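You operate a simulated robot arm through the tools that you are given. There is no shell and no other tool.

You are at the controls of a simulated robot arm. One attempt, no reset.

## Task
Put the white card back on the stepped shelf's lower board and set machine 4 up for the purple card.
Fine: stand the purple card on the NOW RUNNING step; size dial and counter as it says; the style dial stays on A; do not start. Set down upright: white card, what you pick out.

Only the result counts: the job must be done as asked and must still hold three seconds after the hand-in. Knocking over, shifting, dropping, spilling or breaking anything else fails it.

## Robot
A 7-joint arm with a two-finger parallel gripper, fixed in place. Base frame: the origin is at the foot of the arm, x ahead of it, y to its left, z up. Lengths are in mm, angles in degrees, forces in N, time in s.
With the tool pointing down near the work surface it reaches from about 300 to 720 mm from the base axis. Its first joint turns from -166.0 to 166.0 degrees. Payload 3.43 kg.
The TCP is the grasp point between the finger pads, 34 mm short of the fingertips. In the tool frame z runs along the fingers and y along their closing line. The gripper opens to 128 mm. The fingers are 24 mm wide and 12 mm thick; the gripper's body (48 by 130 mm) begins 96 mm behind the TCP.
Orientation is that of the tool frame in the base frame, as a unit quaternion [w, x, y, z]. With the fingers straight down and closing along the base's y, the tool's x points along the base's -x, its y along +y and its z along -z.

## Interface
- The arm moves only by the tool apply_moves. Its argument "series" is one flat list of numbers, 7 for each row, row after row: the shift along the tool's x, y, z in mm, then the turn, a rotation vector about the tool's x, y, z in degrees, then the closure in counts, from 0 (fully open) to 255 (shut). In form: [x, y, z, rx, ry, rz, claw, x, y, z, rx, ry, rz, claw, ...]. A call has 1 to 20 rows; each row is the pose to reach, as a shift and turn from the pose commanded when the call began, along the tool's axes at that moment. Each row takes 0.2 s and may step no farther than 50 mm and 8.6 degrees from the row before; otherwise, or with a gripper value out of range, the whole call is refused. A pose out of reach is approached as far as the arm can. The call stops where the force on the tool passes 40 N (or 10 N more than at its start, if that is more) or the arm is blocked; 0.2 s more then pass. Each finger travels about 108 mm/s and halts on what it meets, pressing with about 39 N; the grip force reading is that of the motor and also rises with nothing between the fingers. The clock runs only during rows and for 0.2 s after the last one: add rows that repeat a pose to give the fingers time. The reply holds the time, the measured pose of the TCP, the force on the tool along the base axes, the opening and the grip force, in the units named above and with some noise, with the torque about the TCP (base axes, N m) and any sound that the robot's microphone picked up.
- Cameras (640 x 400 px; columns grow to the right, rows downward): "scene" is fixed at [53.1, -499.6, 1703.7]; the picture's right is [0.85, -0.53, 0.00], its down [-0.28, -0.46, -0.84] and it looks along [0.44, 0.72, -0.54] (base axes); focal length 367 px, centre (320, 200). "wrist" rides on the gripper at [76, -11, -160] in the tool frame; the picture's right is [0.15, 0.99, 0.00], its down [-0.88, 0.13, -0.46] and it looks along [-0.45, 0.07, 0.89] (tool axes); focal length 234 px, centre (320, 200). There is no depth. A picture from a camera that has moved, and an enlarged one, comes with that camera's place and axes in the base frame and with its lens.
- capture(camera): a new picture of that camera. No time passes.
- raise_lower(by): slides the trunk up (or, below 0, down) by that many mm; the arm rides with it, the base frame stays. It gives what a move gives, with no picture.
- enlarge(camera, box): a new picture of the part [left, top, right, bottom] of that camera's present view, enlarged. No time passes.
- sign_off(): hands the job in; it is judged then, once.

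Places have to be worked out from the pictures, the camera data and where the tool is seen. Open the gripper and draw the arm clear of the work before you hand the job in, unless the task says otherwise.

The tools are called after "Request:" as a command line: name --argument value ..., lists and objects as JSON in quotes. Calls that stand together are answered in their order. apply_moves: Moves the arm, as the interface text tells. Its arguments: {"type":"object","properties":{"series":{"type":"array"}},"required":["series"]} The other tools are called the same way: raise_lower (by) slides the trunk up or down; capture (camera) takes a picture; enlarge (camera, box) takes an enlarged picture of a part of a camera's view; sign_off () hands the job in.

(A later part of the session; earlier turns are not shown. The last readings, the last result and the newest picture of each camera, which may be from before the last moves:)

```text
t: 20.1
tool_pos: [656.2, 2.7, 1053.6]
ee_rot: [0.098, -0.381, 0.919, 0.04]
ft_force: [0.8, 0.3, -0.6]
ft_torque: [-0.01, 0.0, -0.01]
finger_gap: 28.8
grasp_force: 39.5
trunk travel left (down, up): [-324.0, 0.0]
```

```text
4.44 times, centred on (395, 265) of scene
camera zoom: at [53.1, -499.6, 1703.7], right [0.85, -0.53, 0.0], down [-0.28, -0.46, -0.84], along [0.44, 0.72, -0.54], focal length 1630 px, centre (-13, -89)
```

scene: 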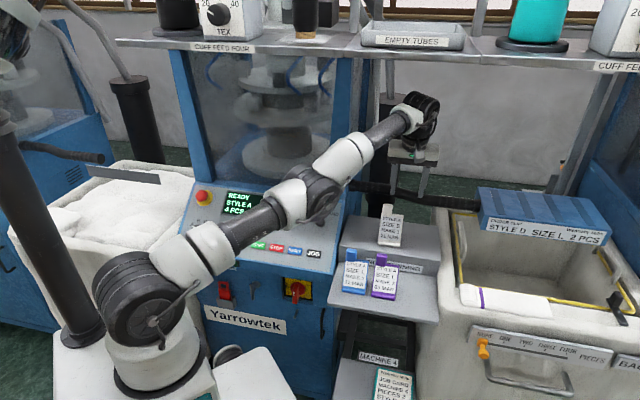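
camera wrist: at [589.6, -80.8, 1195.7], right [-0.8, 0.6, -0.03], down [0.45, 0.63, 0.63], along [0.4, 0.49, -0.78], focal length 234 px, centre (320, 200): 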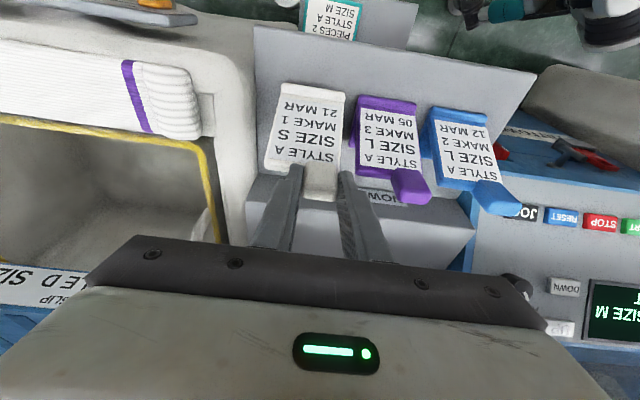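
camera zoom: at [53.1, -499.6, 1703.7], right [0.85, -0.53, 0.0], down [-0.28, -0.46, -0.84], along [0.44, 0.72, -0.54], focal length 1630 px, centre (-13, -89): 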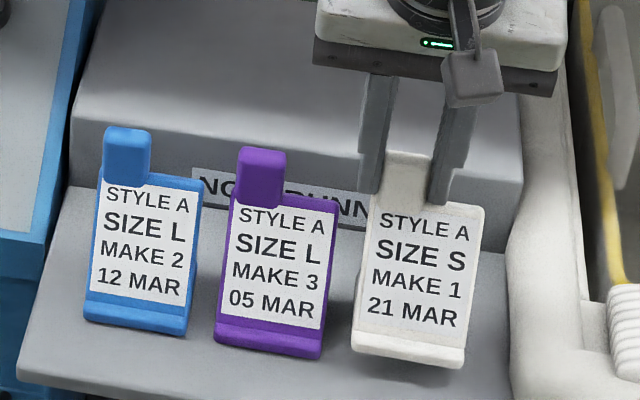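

The card is about 12 mm above the board and lined up with the others. I'll lower it gently in small steps and watch the force.

Request:
apply_moves --series '[0.4, 0, 2, 0, 0, 0, 255, 0.8, 0, 4, 0, 0, 0, 255, 1.2, 0, 5.9, 0, 0, 0, 255, 1.5, 0, 7, 0, 0, 0, 255, 1.5, 0, 7, 0, 0, 0, 255]'

Request:
enlarge --camera "scene" --box '[340, 220, 450, 310]'

```text
t: 21.3
tool_pos: [657.8, 3.5, 1046.1]
ee_rot: [0.098, -0.381, 0.919, 0.04]
ft_force: [-0.5, 0.3, 0.5]
ft_torque: [0.02, -0.03, -0.01]
finger_gap: 28.7
grasp_force: 39.0
trunk travel left (down, up): [-324.0, 0.0]
```

```text
4.44 times, centred on (395, 265) of scene
camera zoom: at [53.1, -499.6, 1703.7], right [0.85, -0.53, 0.0], down [-0.28, -0.46, -0.84], along [0.44, 0.72, -0.54], focal length 1630 px, centre (-13, -89)
```

zoom: 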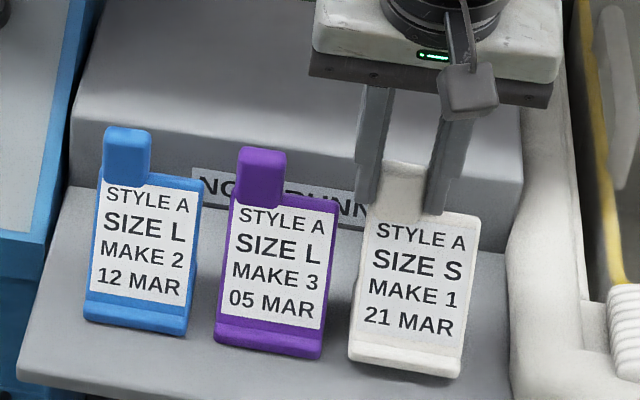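

No clear contact yet. I'll go down another 3 mm in 1 mm steps.

Request:
apply_moves --series '[0.2, 0, 1, 0, 0, 0, 255, 0.4, 0, 2, 0, 0, 0, 255, 0.6, 0, 2.9, 0, 0, 0, 255, 0.6, 0, 2.9, 0, 0, 0, 255]'

Request:
capture --camera "wrist"

Request:
enlarge --camera "scene" --box '[340, 220, 450, 310]'

```text
t: 22.3
tool_pos: [656.7, 2.0, 1043.5]
ee_rot: [0.097, -0.381, 0.919, 0.041]
ft_force: [0.6, -0.4, -1.6]
ft_torque: [0.03, -0.01, 0.02]
finger_gap: 28.9
grasp_force: 38.7
trunk travel left (down, up): [-324.0, 0.0]
```

```text
taken
camera wrist: at [589.1, -79.9, 1184.2], right [-0.8, 0.6, -0.03], down [0.45, 0.63, 0.63], along [0.4, 0.49, -0.78], focal length 234 px, centre (320, 200)
```

wrist: 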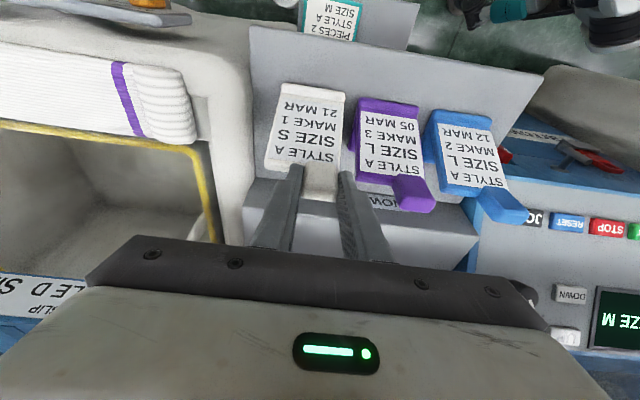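

```text
4.44 times, centred on (395, 265) of scene
camera zoom: at [53.1, -499.6, 1703.7], right [0.85, -0.53, 0.0], down [-0.28, -0.46, -0.84], along [0.44, 0.72, -0.54], focal length 1630 px, centre (-13, -89)
```

zoom: 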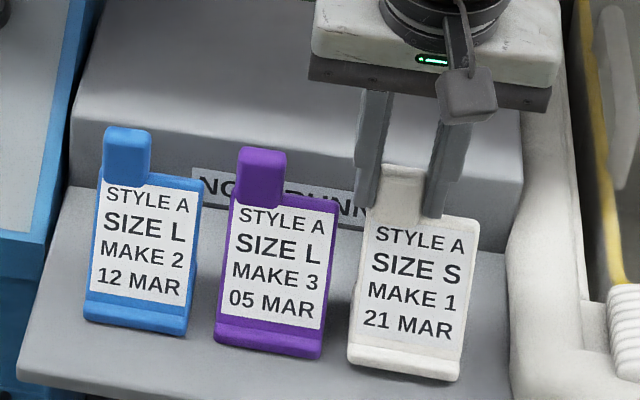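

The height matches the expected contact but the force is still flat. I'll continue in 1 mm steps.

Request:
apply_moves --series '[0.2, 0, 1, 0, 0, 0, 255, 0.4, 0, 2, 0, 0, 0, 255, 0.4, 0, 2, 0, 0, 0, 255]'

Request:
enlarge --camera "scene" --box '[370, 240, 450, 310]'

```text
t: 23.1
tool_pos: [656.6, 3.4, 1042.2]
ee_rot: [0.098, -0.38, 0.919, 0.04]
ft_force: [-0.1, -0.2, -0.9]
ft_torque: [-0.01, 0.02, 0.0]
finger_gap: 28.7
grasp_force: 39.3
trunk travel left (down, up): [-324.0, 0.0]
```

```text
5.71 times, centred on (410, 275) of scene
camera zoom: at [53.1, -499.6, 1703.7], right [0.85, -0.53, 0.0], down [-0.28, -0.46, -0.84], along [0.44, 0.72, -0.54], focal length 2096 px, centre (-194, -229)
```

zoom: 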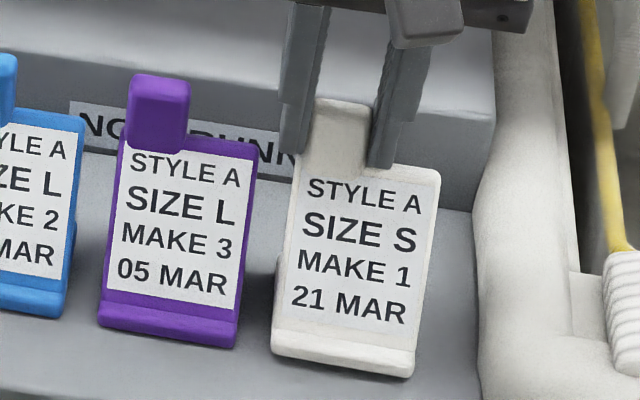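

Still no contact force. I'll go another 2 mm.

Request:
apply_moves --series '[0.2, 0, 1, 0, 0, 0, 255, 0.4, 0, 2, 0, 0, 0, 255, 0.4, 0, 2, 0, 0, 0, 255]'

Request:
enlarge --camera "wrist" --box '[240, 60, 400, 220]'

```text
t: 23.9
tool_pos: [657.9, 2.5, 1039.2]
ee_rot: [0.097, -0.381, 0.919, 0.04]
ft_force: [-0.1, -0.5, -0.4]
ft_torque: [0.0, -0.02, 0.03]
finger_gap: 28.9
grasp_force: 39.5
trunk travel left (down, up): [-324.0, 0.0]
```

```text
2.50 times, centred on (320, 140) of wrist
camera zoom: at [589.4, -80.1, 1180.5], right [-0.8, 0.6, -0.03], down [0.45, 0.63, 0.63], along [0.4, 0.49, -0.78], focal length 585 px, centre (320, 350)
```

zoom: 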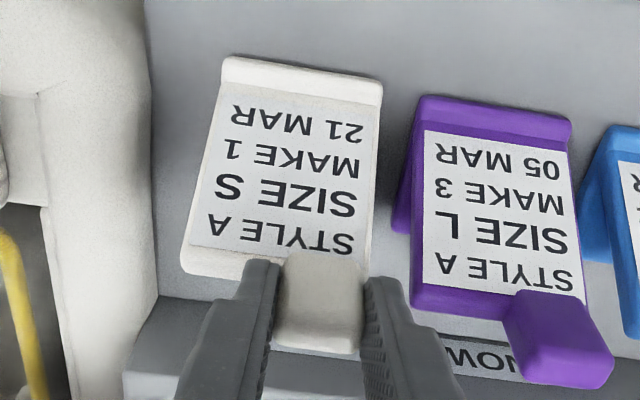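

There is no contact at TCP z≈1039.8. I'll keep going in 1 mm steps.

Request:
apply_moves --series '[0.2, 0, 1, 0, 0, 0, 255, 0.4, 0, 2, 0, 0, 0, 255, 0.4, 0, 2, 0, 0, 0, 255]'

Request:
enlarge --camera "scene" --box '[370, 240, 450, 310]'

```text
t: 24.7
tool_pos: [657.2, 3.0, 1037.4]
ee_rot: [0.097, -0.38, 0.919, 0.04]
ft_force: [-1.1, -1.0, 3.6]
ft_torque: [-0.33, -0.01, -0.04]
finger_gap: 28.7
grasp_force: 39.1
trunk travel left (down, up): [-324.0, 0.0]
```

```text
5.71 times, centred on (410, 275) of scene
camera zoom: at [53.1, -499.6, 1703.7], right [0.85, -0.53, 0.0], down [-0.28, -0.46, -0.84], along [0.44, 0.72, -0.54], focal length 2096 px, centre (-194, -229)
```

zoom: 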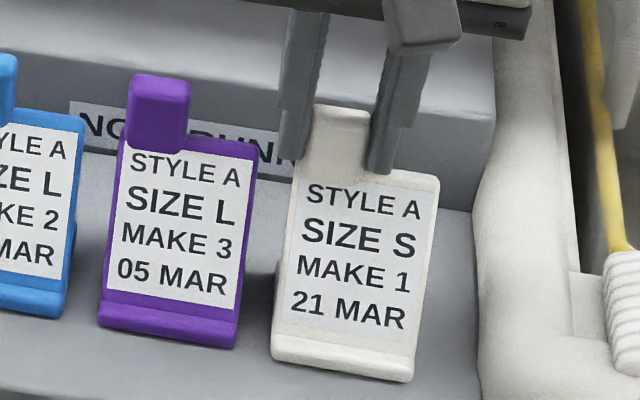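

Contact is made, with Fz at about +3.6 N at the card's front corner. I'll open the fingers slightly, to a 36 mm gap so they stay clear of the purple card, and let the white card settle.

Request:
apply_moves --series '[0, 0, 0, 0, 0, 0, 200, 0, 0, 0, 0, 0, 0, 183, 0, 0, 0, 0, 0, 0, 183, 0, 0, 0, 0, 0, 0, 183]'

Request:
enlarge --camera "scene" --box '[370, 240, 450, 310]'

Request:
enlarge --camera "wrist" --box '[240, 60, 400, 220]'

```text
t: 25.7
tool_pos: [657.8, 2.8, 1037.4]
ee_rot: [0.098, -0.38, 0.919, 0.041]
ft_force: [-1.0, 1.3, 1.6]
ft_torque: [-0.01, 0.0, 0.0]
finger_gap: 35.9
grasp_force: 0.0
trunk travel left (down, up): [-324.0, 0.0]
```

```text
5.71 times, centred on (410, 275) of scene
camera zoom: at [53.1, -499.6, 1703.7], right [0.85, -0.53, 0.0], down [-0.28, -0.46, -0.84], along [0.44, 0.72, -0.54], focal length 2096 px, centre (-194, -229)
```

zoom: 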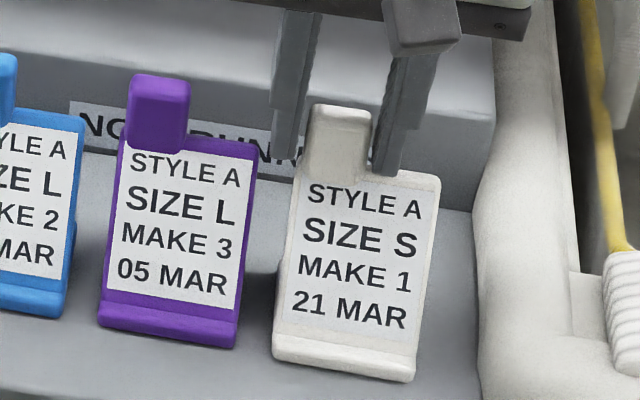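

```text
2.50 times, centred on (320, 140) of wrist
camera zoom: at [589.9, -79.7, 1178.3], right [-0.8, 0.6, -0.03], down [0.45, 0.63, 0.63], along [0.4, 0.49, -0.78], focal length 585 px, centre (320, 350)
```

zoom: 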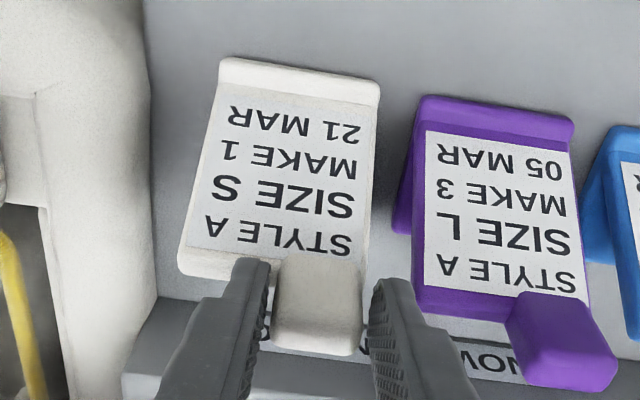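

The white card stands upright on its own on the lower board. I'll raise the fingers straight up off its tab.

Request:
apply_moves --series '[-2.1, 0, -9.8, 0, 0, 0, 183, -4.2, 0, -19.6, 0, 0, 0, 183, -8.3, 0, -39.1, 0, 0, 0, 183, -12.5, 0, -58.7, 0, 0, 0, 183, -16.6, 0, -78.2, 0, 0, 0, 183, -16.6, 0, -78.2, 0, 0, 0, 183]'

Request:
capture --camera "wrist"

Request:
enlarge --camera "scene" --box '[340, 220, 450, 310]'

```text
t: 27.1
tool_pos: [654.1, 2.9, 1116.9]
ee_rot: [0.097, -0.381, 0.919, 0.04]
ft_force: [0.1, -0.6, 0.4]
ft_torque: [0.02, 0.02, 0.03]
finger_gap: 36.3
grasp_force: 0.0
trunk travel left (down, up): [-324.0, 0.0]
```

```text
taken
camera wrist: at [586.9, -79.9, 1258.9], right [-0.8, 0.6, -0.03], down [0.45, 0.63, 0.63], along [0.4, 0.49, -0.78], focal length 234 px, centre (320, 200)
```

wrist: 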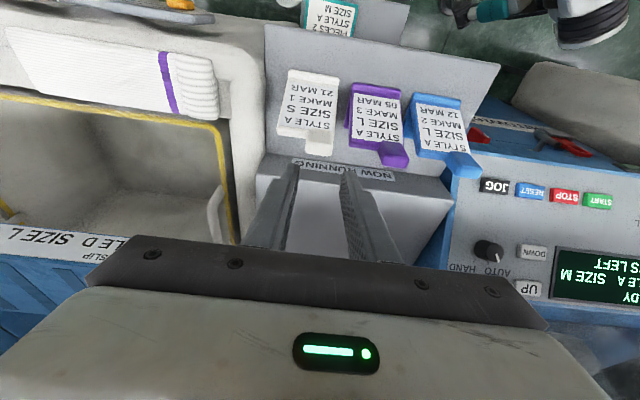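

```text
4.44 times, centred on (395, 265) of scene
camera zoom: at [53.1, -499.6, 1703.7], right [0.85, -0.53, 0.0], down [-0.28, -0.46, -0.84], along [0.44, 0.72, -0.54], focal length 1630 px, centre (-13, -89)
```

zoom: 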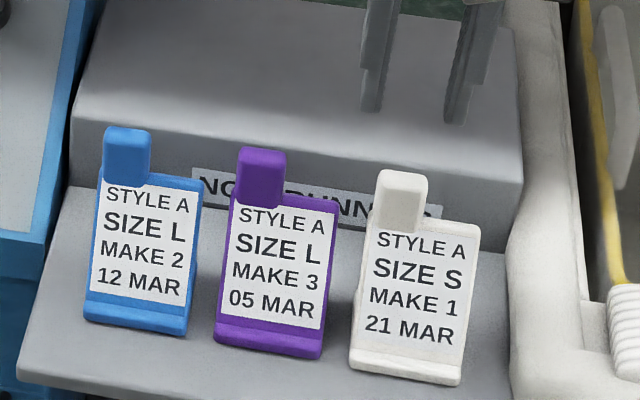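

White is done. Next I'll move sideways over the purple card's tab at r≈375 and check the alignment.

Request:
apply_moves --series '[0, 30, 0, 0, 0, 0, 175, 0, 60, 0, 0, 0, 0, 175, 0, 85.5, 0, 0, 0, 0, 175, 0, 85.5, 0, 0, 0, 0, 175]'

Request:
capture --camera "wrist"

Request:
enlarge --camera "wrist" --box '[240, 60, 400, 220]'

```text
t: 28.1
tool_pos: [594.5, 62.2, 1118.6]
ee_rot: [0.097, -0.38, 0.919, 0.041]
ft_force: [0.2, 0.7, 0.8]
ft_torque: [0.0, -0.02, 0.01]
finger_gap: 40.4
grasp_force: 0.1
trunk travel left (down, up): [-324.0, 0.0]
```

```text
taken
camera wrist: at [527.4, -19.9, 1259.2], right [-0.8, 0.6, -0.03], down [0.45, 0.63, 0.63], along [0.4, 0.49, -0.78], focal length 234 px, centre (320, 200)
```

wrist: 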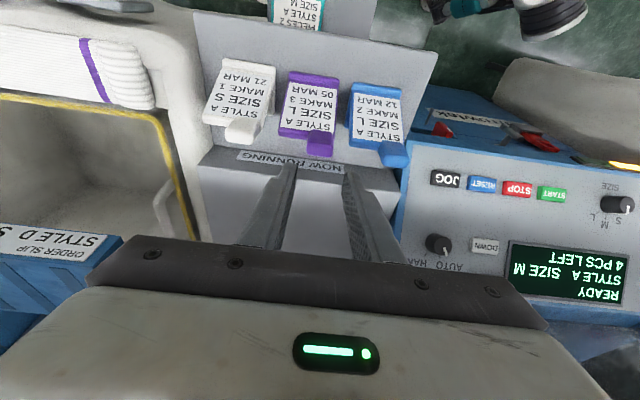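

```text
2.50 times, centred on (320, 140) of wrist
camera zoom: at [527.4, -19.9, 1259.2], right [-0.8, 0.6, -0.03], down [0.45, 0.63, 0.63], along [0.4, 0.49, -0.78], focal length 585 px, centre (320, 350)
```

zoom: 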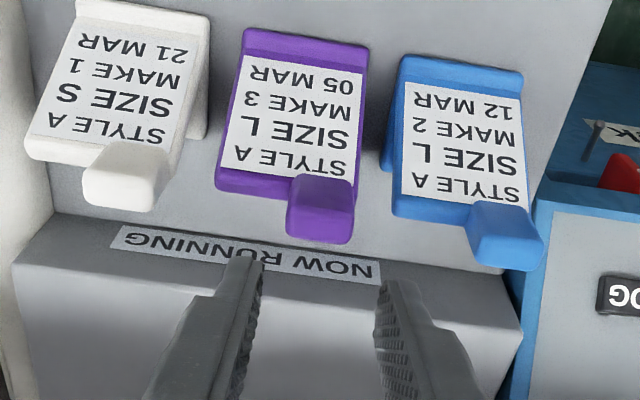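

The purple tab center is at r≈376.4, b≈476.5 and the TCP is at r≈376.0, b≈466.3, so the offset matches the white grip. I'll descend to just above the tab and recheck.

Request:
apply_moves --series '[3.1, 0, 14.7, 0, 0, 0, 175, 6.2, 0, 29.3, 0, 0, 0, 175, 9.4, 0, 44, 0, 0, 0, 175, 9.4, 0, 44, 0, 0, 0, 175]'

Request:
enlarge --camera "wrist" --box '[240, 80, 400, 240]'

Request:
enlarge --camera "scene" --box '[330, 210, 430, 300]'

```text
t: 29.1
tool_pos: [595.9, 63.6, 1073.8]
ee_rot: [0.096, -0.38, 0.919, 0.04]
ft_force: [-0.3, 0.3, 0.0]
ft_torque: [0.01, -0.01, 0.05]
finger_gap: 40.3
grasp_force: 0.0
trunk travel left (down, up): [-324.0, 0.0]
```

```text
2.50 times, centred on (320, 160) of wrist
camera zoom: at [528.2, -19.5, 1213.8], right [-0.8, 0.6, -0.03], down [0.45, 0.63, 0.63], along [0.4, 0.49, -0.78], focal length 585 px, centre (320, 300)
```

zoom: 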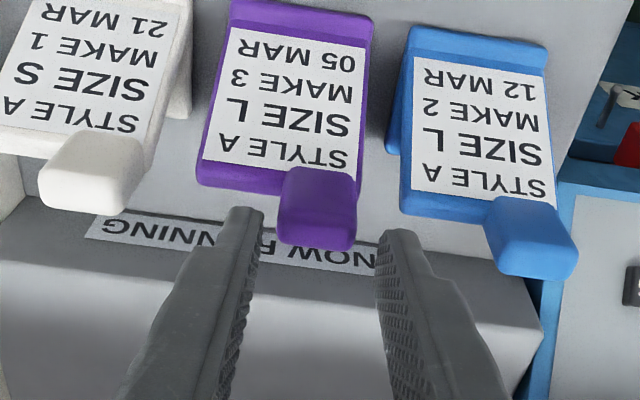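

```text
4.44 times, centred on (380, 255) of scene
camera zoom: at [53.1, -499.6, 1703.7], right [0.85, -0.53, 0.0], down [-0.28, -0.46, -0.84], along [0.44, 0.72, -0.54], focal length 1630 px, centre (53, -44)
```

zoom: 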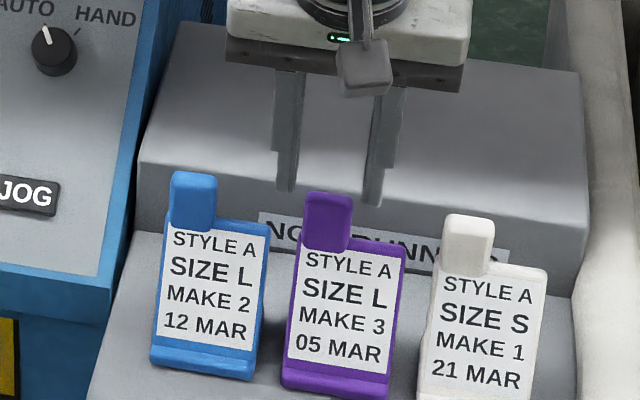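

Alignment is good, with the tab at r≈377 and the TCP at r≈376.3. I'll descend the last 33 mm around the tab.

Request:
apply_moves --series '[1.7, -0.5, 8.2, 0, 0, 0, 175, 3.5, -0.5, 16.4, 0, 0, 0, 175, 5.2, -0.5, 24.6, 0, 0, 0, 175, 7, -0.5, 32.8, 0, 0, 0, 175, 7, -0.5, 32.8, 0, 0, 0, 175]'

Request:
enlarge --camera "wrist" --box '[240, 100, 400, 240]'

Request:
enlarge --camera "scene" --box '[330, 220, 430, 300]'

```text
t: 30.3
tool_pos: [596.6, 63.8, 1039.5]
ee_rot: [0.096, -0.38, 0.919, 0.04]
ft_force: [-0.1, -0.1, -0.5]
ft_torque: [0.0, 0.01, 0.0]
finger_gap: 40.3
grasp_force: 0.0
trunk travel left (down, up): [-324.0, 0.0]
```

```text
2.86 times, centred on (320, 170) of wrist
camera zoom: at [529.9, -19.5, 1180.5], right [-0.8, 0.6, -0.03], down [0.45, 0.63, 0.63], along [0.4, 0.49, -0.78], focal length 669 px, centre (320, 286)
```

zoom: 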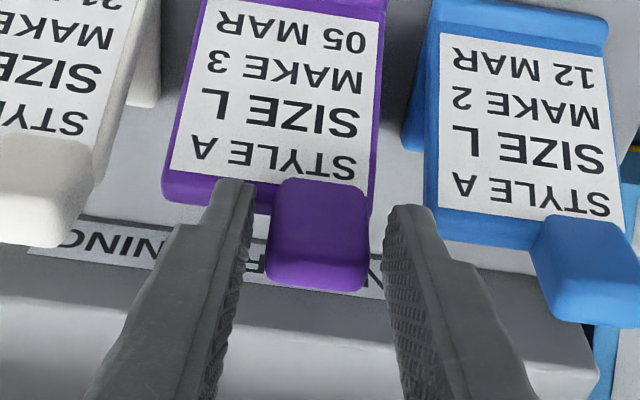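

```text
5.00 times, centred on (380, 260) of scene
camera zoom: at [53.1, -499.6, 1703.7], right [0.85, -0.53, 0.0], down [-0.28, -0.46, -0.84], along [0.44, 0.72, -0.54], focal length 1834 px, centre (20, -100)
```

zoom: 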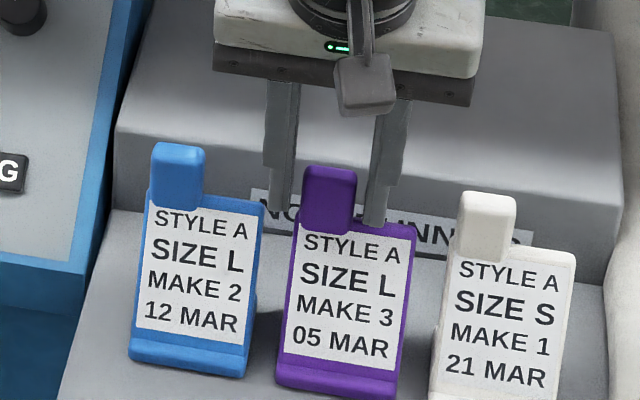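

The fingers straddle the purple tab with no contact. I'll close on it.

Request:
apply_moves --series '[0, 0, 0, 0, 0, 0, 200, 0, 0, 0, 0, 0, 0, 255, 0, 0, 0, 0, 0, 0, 255, 0, 0, 0, 0, 0, 0, 255]'

Request:
enlarge --camera "wrist" --box '[240, 100, 400, 240]'

Request:
enlarge --camera "scene" --box '[330, 220, 430, 300]'

```text
t: 31.3
tool_pos: [597.6, 63.6, 1039.9]
ee_rot: [0.097, -0.381, 0.919, 0.04]
ft_force: [-0.4, 0.2, 0.2]
ft_torque: [0.03, -0.01, 0.02]
finger_gap: 28.7
grasp_force: 39.3
trunk travel left (down, up): [-324.0, 0.0]
```

```text
2.86 times, centred on (320, 170) of wrist
camera zoom: at [529.9, -19.4, 1180.6], right [-0.8, 0.6, -0.03], down [0.45, 0.63, 0.63], along [0.4, 0.49, -0.78], focal length 669 px, centre (320, 286)
```

zoom: 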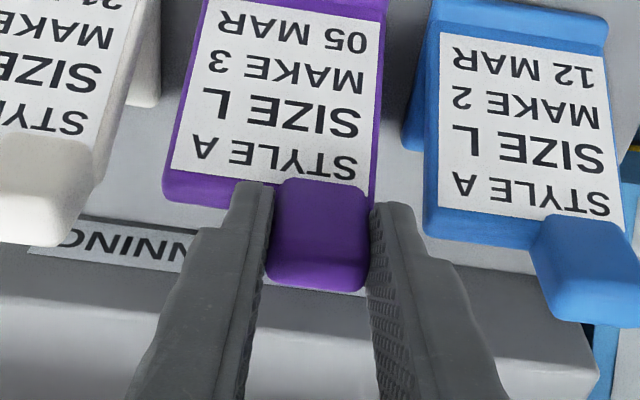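

```text
5.00 times, centred on (380, 260) of scene
camera zoom: at [53.1, -499.6, 1703.7], right [0.85, -0.53, 0.0], down [-0.28, -0.46, -0.84], along [0.44, 0.72, -0.54], focal length 1834 px, centre (20, -100)
```

zoom: 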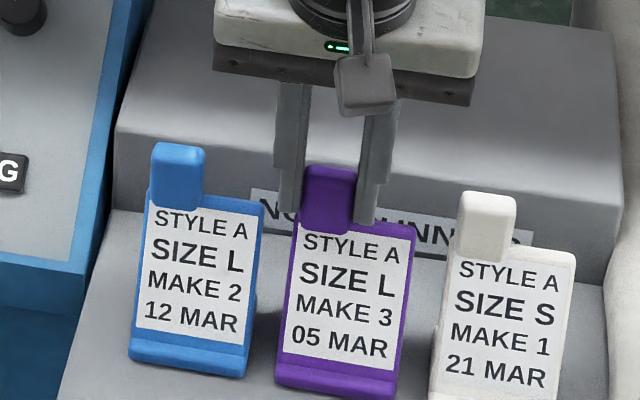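

Gripped at 28.7 mm and 39 N. I'll lift straight up 100 mm between the neighbouring cards.

Request:
apply_moves --series '[-1.2, 0, -5.9, 0, 0, 0, 255, -3.1, 0, -14.7, 0, 0, 0, 255, -6.2, 0, -29.3, 0, 0, 0, 255, -9.4, 0, -44, 0, 0, 0, 255, -12.5, 0, -58.7, 0, 0, 0, 255, -15.6, 0, -73.4, 0, 0, 0, 255, -18.7, 0, -88, 0, 0, 0, 255, -20.8, 0, -97.8, 0, 0, 0, 255, -20.8, 0, -97.8, 0, 0, 0, 255]'

Request:
capture --camera "wrist"

Request:
enlarge --camera "scene" --box '[330, 180, 450, 310]'

```text
t: 33.3
tool_pos: [597.5, 63.1, 1139.6]
ee_rot: [0.098, -0.381, 0.919, 0.04]
ft_force: [-0.4, 0.2, -0.6]
ft_torque: [-0.02, -0.04, 0.0]
finger_gap: 28.9
grasp_force: 38.8
trunk travel left (down, up): [-324.0, 0.0]
```

```text
taken
camera wrist: at [530.0, -19.3, 1280.7], right [-0.8, 0.6, -0.03], down [0.45, 0.63, 0.63], along [0.4, 0.49, -0.78], focal length 234 px, centre (320, 200)
```

wrist: 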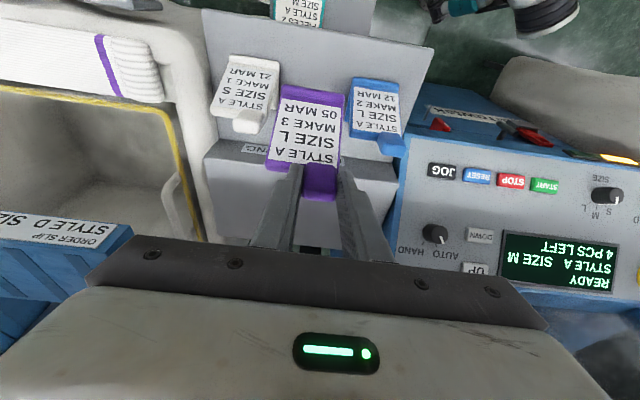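

```text
3.08 times, centred on (390, 245) of scene
camera zoom: at [53.1, -499.6, 1703.7], right [0.85, -0.53, 0.0], down [-0.28, -0.46, -0.84], along [0.44, 0.72, -0.54], focal length 1128 px, centre (105, 62)
```

zoom: 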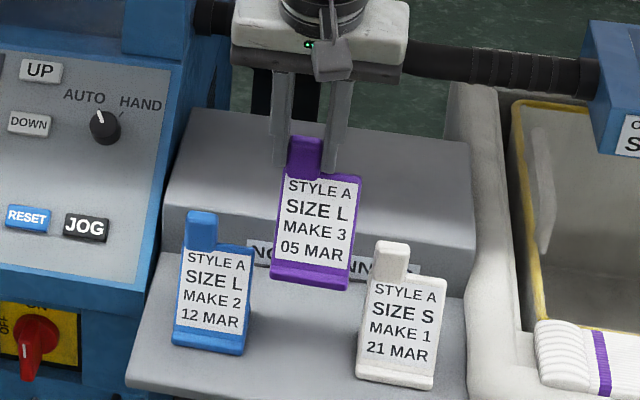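

Lifted cleanly. I'll carry it straight back over the NOW RUNNING step at the same height.

Request:
apply_moves --series '[-18.6, 0, 4, 0, 0, 0, 255, -37.2, 0, 7.9, 0, 0, 0, 255, -55.8, 0, 11.9, 0, 0, 0, 255, -74.4, 0, 15.8, 0, 0, 0, 255, -93, 0, 19.8, 0, 0, 0, 255, -111.6, 0, 23.7, 0, 0, 0, 255, -130.2, 0, 27.7, 0, 0, 0, 255, -148.7, 0, 31.6, 0, 0, 0, 255, -148.7, 0, 31.6, 0, 0, 0, 255]'

Request:
capture --camera "wrist"

Request:
enlarge --camera "scene" --box '[330, 160, 450, 290]'

```text
t: 35.3
tool_pos: [704.3, 172.0, 1140.7]
ee_rot: [0.096, -0.38, 0.919, 0.04]
ft_force: [0.5, 0.6, -0.5]
ft_torque: [0.02, 0.01, -0.01]
finger_gap: 29.0
grasp_force: 38.9
trunk travel left (down, up): [-324.0, 0.0]
```

```text
taken
camera wrist: at [636.6, 87.6, 1281.7], right [-0.8, 0.6, -0.03], down [0.45, 0.63, 0.63], along [0.4, 0.49, -0.78], focal length 234 px, centre (320, 200)
```

wrist: 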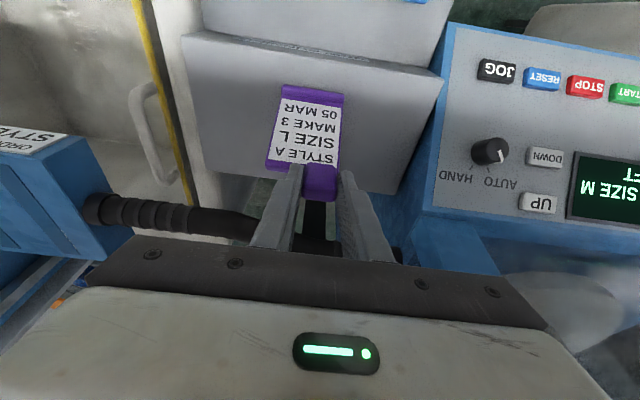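

```text
3.08 times, centred on (390, 225) of scene
camera zoom: at [53.1, -499.6, 1703.7], right [0.85, -0.53, 0.0], down [-0.28, -0.46, -0.84], along [0.44, 0.72, -0.54], focal length 1128 px, centre (105, 123)
```

zoom: 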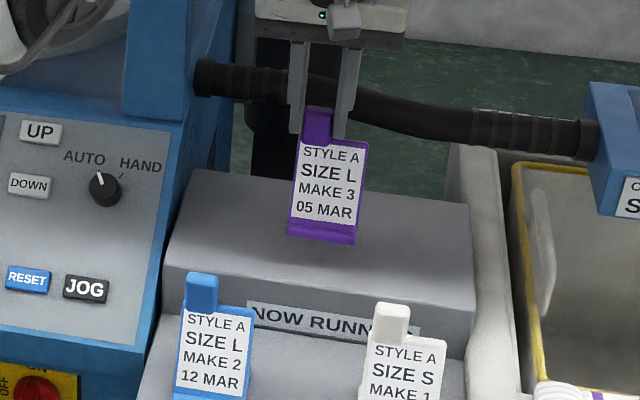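

The purple card hovers over the step at r≈377, b≈620, z≈1141, and I expect contact near z≈1105. I'll lower it 30 mm first.

Request:
apply_moves --series '[2.1, 0, 9.8, 0, 0, 0, 255, 4.2, 0, 19.6, 0, 0, 0, 255, 6.2, 0, 29.3, 0, 0, 0, 255, 6.2, 0, 29.3, 0, 0, 0, 255]'

Request:
enlarge --camera "scene" --box '[350, 180, 430, 270]'

```text
t: 36.3
tool_pos: [703.5, 169.9, 1109.4]
ee_rot: [0.098, -0.381, 0.919, 0.04]
ft_force: [-0.6, -0.1, -1.3]
ft_torque: [0.0, 0.01, 0.01]
finger_gap: 28.8
grasp_force: 39.1
trunk travel left (down, up): [-324.0, 0.0]
```

```text
4.44 times, centred on (390, 225) of scene
camera zoom: at [53.1, -499.6, 1703.7], right [0.85, -0.53, 0.0], down [-0.28, -0.46, -0.84], along [0.44, 0.72, -0.54], focal length 1630 px, centre (9, 89)
```

zoom: 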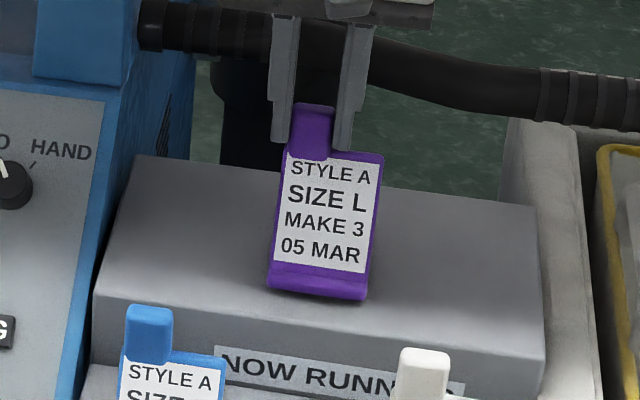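

There is no contact yet at z≈1110. I'll go on in 1 mm steps.

Request:
apply_moves --series '[0.2, 0, 1, 0, 0, 0, 255, 0.4, 0, 2, 0, 0, 0, 255, 0.6, 0, 2.9, 0, 0, 0, 255, 0.6, 0, 2.9, 0, 0, 0, 255]'

Request:
enlarge --camera "wrist" --box '[240, 60, 400, 220]'

```text
t: 37.3
tool_pos: [702.5, 170.2, 1107.0]
ee_rot: [0.098, -0.381, 0.918, 0.04]
ft_force: [-0.8, -0.1, -0.3]
ft_torque: [0.02, 0.01, 0.02]
finger_gap: 28.8
grasp_force: 39.1
trunk travel left (down, up): [-324.0, 0.0]
```

```text
2.50 times, centred on (320, 140) of wrist
camera zoom: at [636.0, 87.1, 1248.4], right [-0.8, 0.6, -0.03], down [0.45, 0.63, 0.63], along [0.4, 0.49, -0.78], focal length 585 px, centre (320, 350)
```

zoom: 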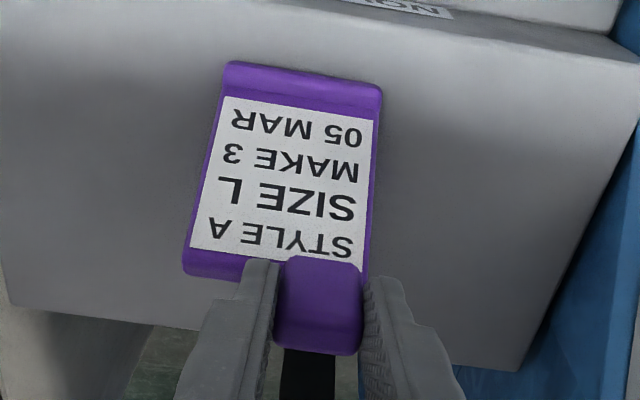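

The TCP is at z≈1107.7 and still free. I'll lower another 2 mm.

Request:
apply_moves --series '[0.2, 0, 1, 0, 0, 0, 255, 0.4, 0, 2, 0, 0, 0, 255, 0.4, 0, 2, 0, 0, 0, 255]'

```text
t: 38.1
tool_pos: [704.5, 169.6, 1104.5]
ee_rot: [0.097, -0.381, 0.919, 0.041]
ft_force: [-0.5, 0.7, 0.7]
ft_torque: [-0.11, 0.0, -0.03]
finger_gap: 28.8
grasp_force: 38.6
trunk travel left (down, up): [-324.0, 0.0]
```

A small torque of −0.11 N·m shows contact starting at the front corner. I'll go one more millimetre to seat it.

Request:
apply_moves --series '[0.1, 0, 0.5, 0, 0, 0, 255, 0.2, 0, 1, 0, 0, 0, 255, 0.2, 0, 1, 0, 0, 0, 255]'

Request:
enlarge --camera "scene" --box '[350, 180, 430, 270]'

```text
t: 38.9
tool_pos: [703.2, 171.1, 1104.7]
ee_rot: [0.098, -0.381, 0.918, 0.04]
ft_force: [-0.8, 0.2, 6.4]
ft_torque: [-0.37, 0.04, -0.05]
finger_gap: 28.6
grasp_force: 38.6
trunk travel left (down, up): [-324.0, 0.0]
```

```text
4.44 times, centred on (390, 225) of scene
camera zoom: at [53.1, -499.6, 1703.7], right [0.85, -0.53, 0.0], down [-0.28, -0.46, -0.84], along [0.44, 0.72, -0.54], focal length 1630 px, centre (9, 89)
```

zoom: 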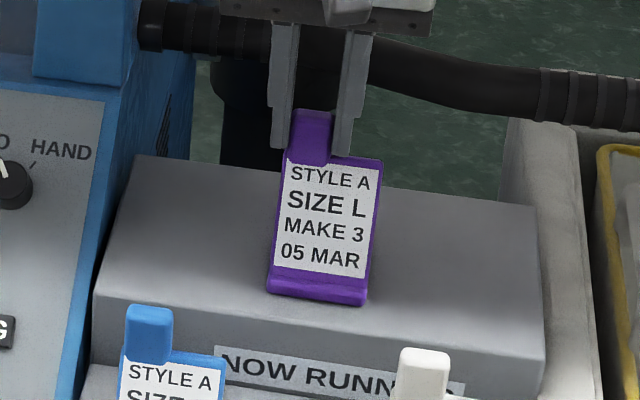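

The purple card is seated, with Fz≈6 N. I'll open the fingers in place, to a 40 mm gap, and look.

Request:
apply_moves --series '[0, 0, 0, 0, 0, 0, 200, 0, 0, 0, 0, 0, 0, 175, 0, 0, 0, 0, 0, 0, 175, 0, 0, 0, 0, 0, 0, 175]'

Request:
enlarge --camera "scene" --box '[350, 180, 430, 270]'

Request:
enlarge --camera "wrist" --box '[240, 60, 400, 220]'

```text
t: 39.9
tool_pos: [703.9, 170.1, 1103.3]
ee_rot: [0.098, -0.381, 0.919, 0.041]
ft_force: [-1.0, 0.2, -0.5]
ft_torque: [0.02, -0.02, 0.0]
finger_gap: 40.2
grasp_force: 0.1
trunk travel left (down, up): [-324.0, 0.0]
```

```text
4.44 times, centred on (390, 225) of scene
camera zoom: at [53.1, -499.6, 1703.7], right [0.85, -0.53, 0.0], down [-0.28, -0.46, -0.84], along [0.44, 0.72, -0.54], focal length 1630 px, centre (9, 89)
```

zoom: 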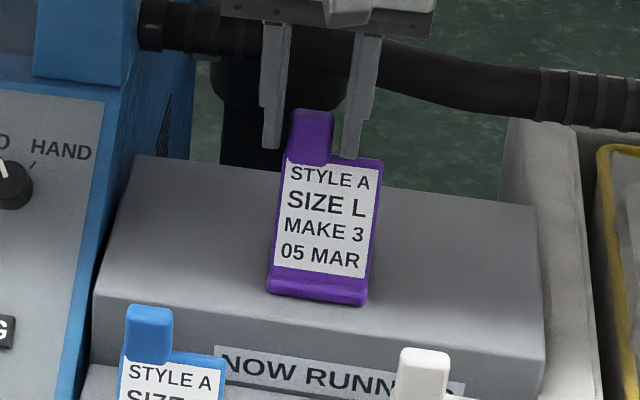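

```text
2.50 times, centred on (320, 140) of wrist
camera zoom: at [636.7, 87.8, 1244.4], right [-0.8, 0.6, -0.03], down [0.45, 0.63, 0.63], along [0.4, 0.49, -0.78], focal length 585 px, centre (320, 350)
```

zoom: 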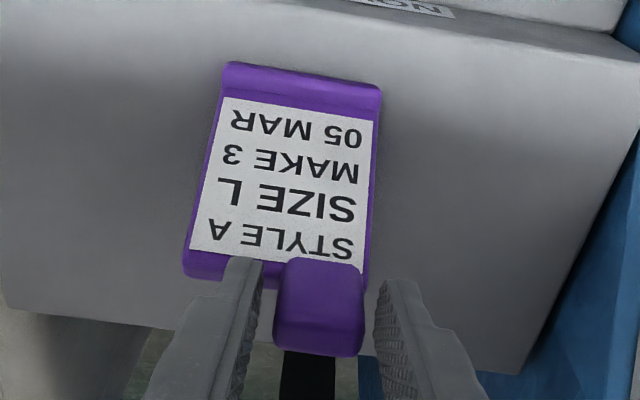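

The purple card stands free and upright on the NOW RUNNING step. I'll raise the fingers off the tab, then back away toward the robot.

Request:
apply_moves --series '[-1.8, 0, -8.3, 0, 0, 0, 175, -3.5, 0, -16.6, 0, 0, 0, 175, -5.3, 0, -25, 0, 0, 0, 175, -7.1, 0, -33.3, 0, 0, 0, 175, 12.5, 0, -37.5, 0, 0, 0, 175, 32, 0, -41.6, 0, 0, 0, 175, 70, 0, -60, 0, 0, 0, 175, 70, 0, -60, 0, 0, 0, 175]'

Request:
capture --camera "wrist"

Request:
capture --camera "scene"

```text
t: 41.7
tool_pos: [650.1, 112.0, 1146.3]
ee_rot: [0.097, -0.38, 0.919, 0.04]
ft_force: [-0.4, 0.6, -0.9]
ft_torque: [0.02, -0.06, 0.0]
finger_gap: 40.2
grasp_force: 0.0
trunk travel left (down, up): [-324.0, 0.0]
```

```text
taken
camera wrist: at [582.3, 28.9, 1287.2], right [-0.8, 0.6, -0.03], down [0.45, 0.63, 0.63], along [0.4, 0.49, -0.78], focal length 234 px, centre (320, 200)
```

wrist: 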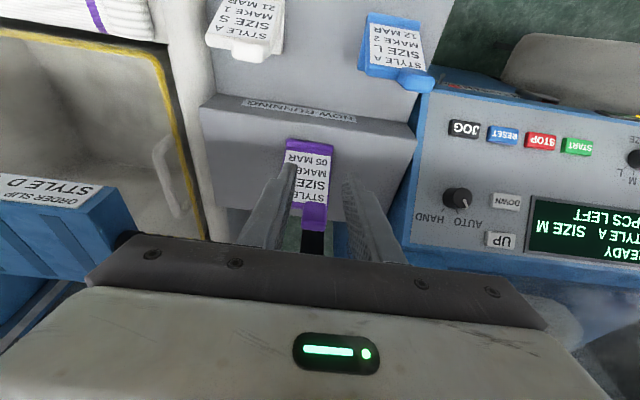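

```text
taken
```

scene: 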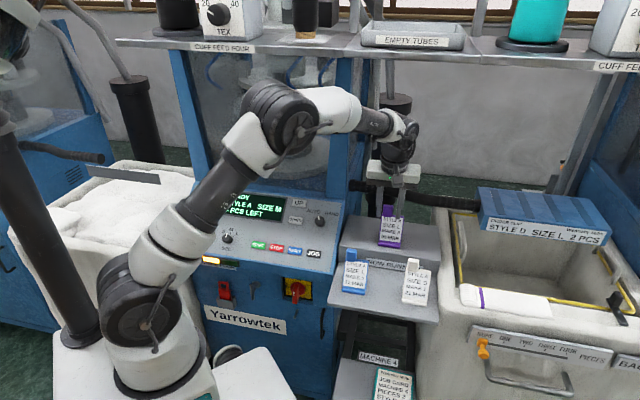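

Both cards are placed. Now for the panel: I'll zoom in on the dials and buttons from both cameras to get their exact geometry.

Request:
enlarge --camera "scene" --box '[180, 200, 260, 260]'

Request:
enlarge --camera "scene" --box '[240, 180, 350, 265]'

Request:
enlarge --camera "wrist" --box '[420, 90, 640, 270]'

```text
6.67 times, centred on (220, 230) of scene
camera zoom: at [53.1, -499.6, 1703.7], right [0.85, -0.53, 0.0], down [-0.28, -0.46, -0.84], along [0.44, 0.72, -0.54], focal length 2445 px, centre (987, 0)
```

zoom: 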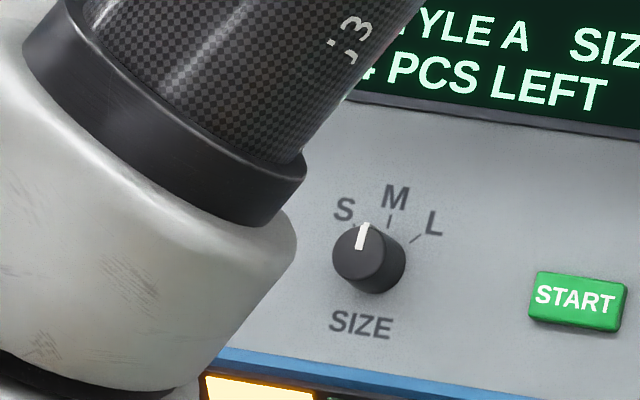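

```text
4.71 times, centred on (295, 222) of scene
camera zoom: at [53.1, -499.6, 1703.7], right [0.85, -0.53, 0.0], down [-0.28, -0.46, -0.84], along [0.44, 0.72, -0.54], focal length 1726 px, centre (438, 94)
```

zoom: 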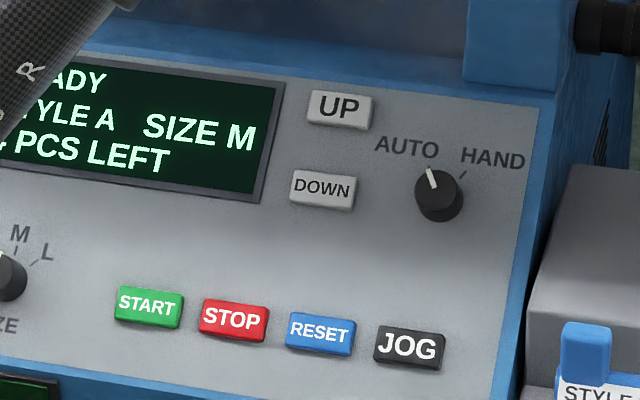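

```text
2.22 times, centred on (530, 180) of wrist
camera zoom: at [582.3, 28.9, 1287.2], right [-0.8, 0.6, -0.03], down [0.45, 0.63, 0.63], along [0.4, 0.49, -0.78], focal length 520 px, centre (-147, 244)
```

zoom: 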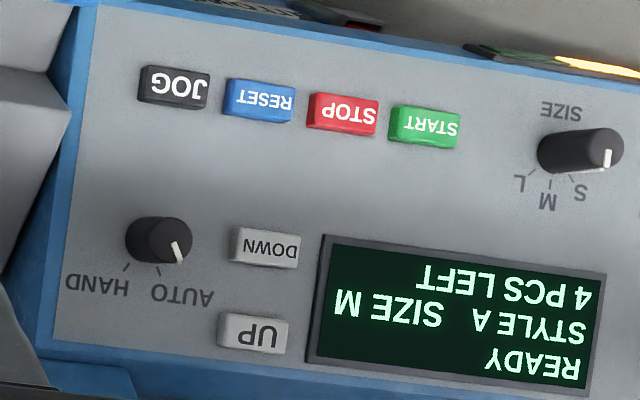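

From both views the panel slopes at about 40.5°. The DOWN face is near [498,370,1005] and the size knob's top is near [289,461,960]. The M-to-L turn is 45° clockwise. I'll set the dial first, so I'm swinging the arm in front of it with the tool tilted square to the panel.

Request:
apply_moves --series '[7.4, 35.9, 4, 0, -2.04, 0, 135, 14.8, 71.8, 8, 0, -4.07, 0, 135, 22.2, 107.6, 12, 0, -6.11, 0, 135, 29.6, 143.5, 16, 0, -8.14, 0, 135, 37, 179.4, 20, 0, -10.18, 0, 135, 44.4, 215.3, 24, 0, -12.21, 0, 135, 51.9, 251.2, 28.1, 0, -14.25, 0, 135, 59.3, 287, 32.1, 0, -16.29, 0, 135, 66.7, 322.9, 36.1, 0, -18.32, 0, 135, 74.1, 358.8, 40.1, 0, -20.36, 0, 135, 81.5, 394.7, 44.1, 0, -22.39, 0, 135, 88.9, 430.5, 48.1, 0, -24.43, 0, 135, 96.3, 466.4, 52.1, 0, -26.46, 0, 135, 103.7, 502.3, 56.1, 0, -28.5, 0, 135, 103.7, 502.3, 56.1, 0, -28.5, 0, 135]'

Request:
capture --camera "wrist"

Request:
capture --camera "scene"

```text
t: 44.9
tool_pos: [228.9, 405.7, 1069.6]
ee_rot: [0.321, -0.359, 0.867, 0.133]
ft_force: [0.1, 0.4, -0.4]
ft_torque: [0.01, -0.04, -0.02]
finger_gap: 60.4
grasp_force: 0.0
trunk travel left (down, up): [-324.0, 0.0]
```

```text
taken
camera wrist: at [122.9, 284.3, 1141.7], right [-0.78, 0.62, -0.1], down [0.17, 0.36, 0.92], along [0.61, 0.7, -0.38], focal length 234 px, centre (320, 200)
```

wrist: 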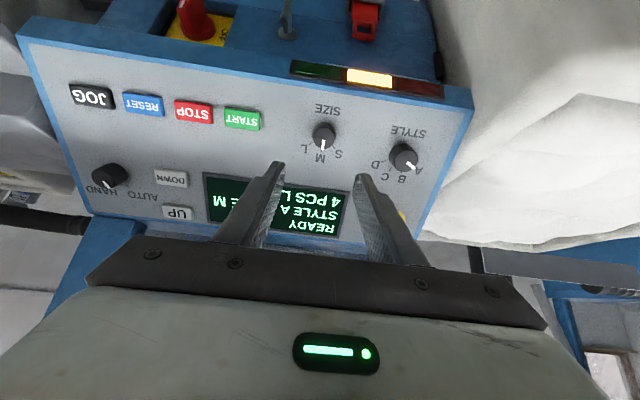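

```text
taken
```

scene: 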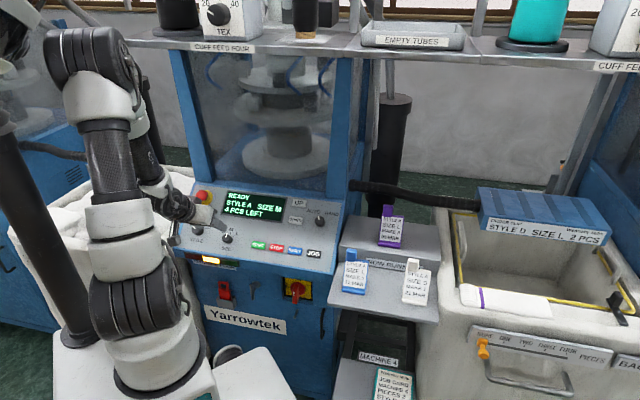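

This view faces the panel squarely. I'll zoom in on the size dial and buttons.

Request:
enlarge --camera "wrist" --box '[280, 90, 440, 190]'

Request:
enlarge --camera "wrist" --box '[50, 60, 270, 230]'

Request:
enlarge --camera "scene" --box '[170, 180, 270, 260]'

```text
4.00 times, centred on (360, 140) of wrist
camera zoom: at [122.9, 284.3, 1141.7], right [-0.78, 0.62, -0.1], down [0.17, 0.36, 0.92], along [0.61, 0.7, -0.38], focal length 937 px, centre (160, 440)
```

zoom: 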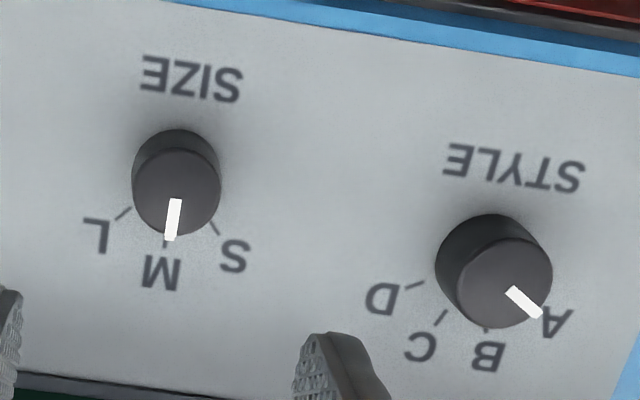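

```text
2.35 times, centred on (160, 145) of wrist
camera zoom: at [122.9, 284.3, 1141.7], right [-0.78, 0.62, -0.1], down [0.17, 0.36, 0.92], along [0.61, 0.7, -0.38], focal length 551 px, centre (696, 329)
```

zoom: 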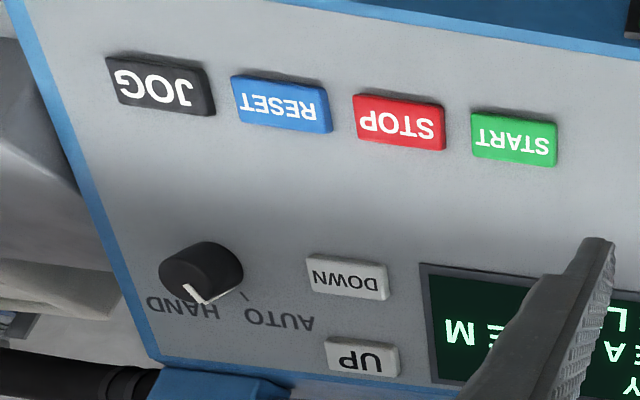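

```text
5.00 times, centred on (220, 220) of scene
camera zoom: at [53.1, -499.6, 1703.7], right [0.85, -0.53, 0.0], down [-0.28, -0.46, -0.84], along [0.44, 0.72, -0.54], focal length 1834 px, centre (820, 100)
```

zoom: 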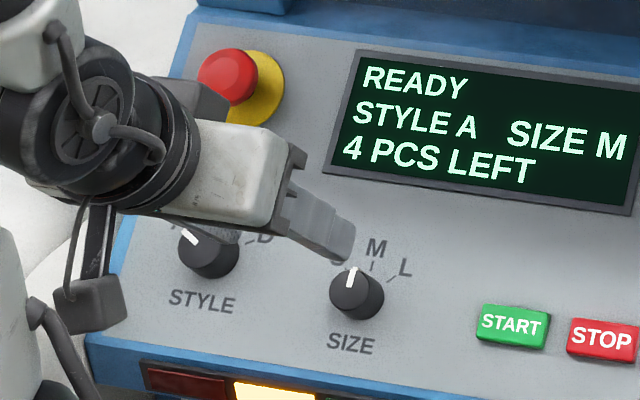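

The knob is about 4 mm off the tool axis sideways, roughly 12 mm downslope, and about 140 mm ahead. I'll move 75 mm closer with a partial correction and measure again.

Request:
apply_moves --series '[5, 2, 25, 0, 0, 0, 135, 10, 3.8, 50, 0, 0, 0, 135, 10, 3.8, 75, 0, 0, 0, 135, 10, 3.8, 75, 0, 0, 0, 135]'

Request:
capture --camera "wrist"

Request:
enlarge --camera "wrist" --box '[250, 90, 400, 200]'

Request:
enlarge --camera "scene" --box '[170, 180, 270, 260]'

```text
t: 45.9
tool_pos: [255.2, 439.3, 1006.6]
ee_rot: [0.321, -0.358, 0.867, 0.133]
ft_force: [-0.6, 0.4, -0.2]
ft_torque: [-0.01, -0.01, 0.01]
finger_gap: 60.2
grasp_force: 0.1
trunk travel left (down, up): [-324.0, 0.0]
```

```text
taken
camera wrist: at [149.3, 318.5, 1079.7], right [-0.78, 0.62, -0.09], down [0.17, 0.36, 0.92], along [0.6, 0.7, -0.38], focal length 234 px, centre (320, 200)
```

wrist: 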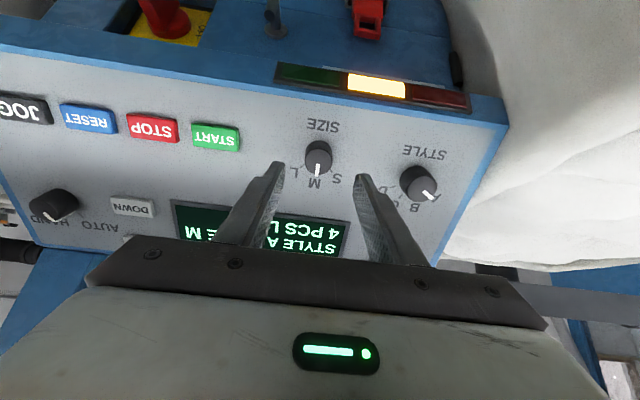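

```text
3.64 times, centred on (325, 145) of wrist
camera zoom: at [149.3, 318.5, 1079.7], right [-0.78, 0.62, -0.09], down [0.17, 0.36, 0.92], along [0.6, 0.7, -0.38], focal length 852 px, centre (302, 400)
```

zoom: 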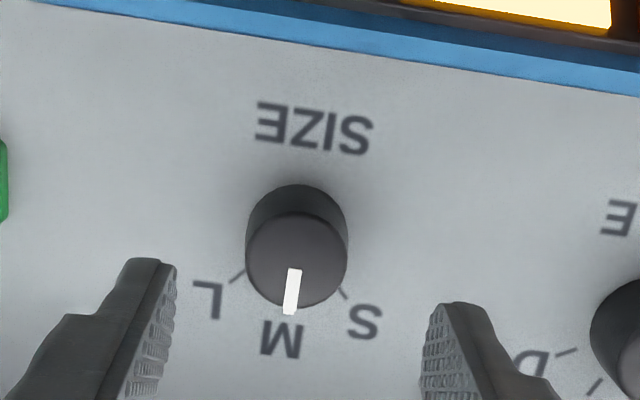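

```text
5.00 times, centred on (220, 220) of scene
camera zoom: at [53.1, -499.6, 1703.7], right [0.85, -0.53, 0.0], down [-0.28, -0.46, -0.84], along [0.44, 0.72, -0.54], focal length 1834 px, centre (820, 100)
```

zoom: 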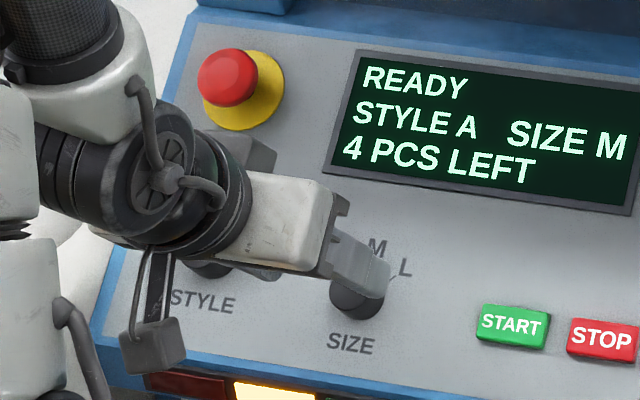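

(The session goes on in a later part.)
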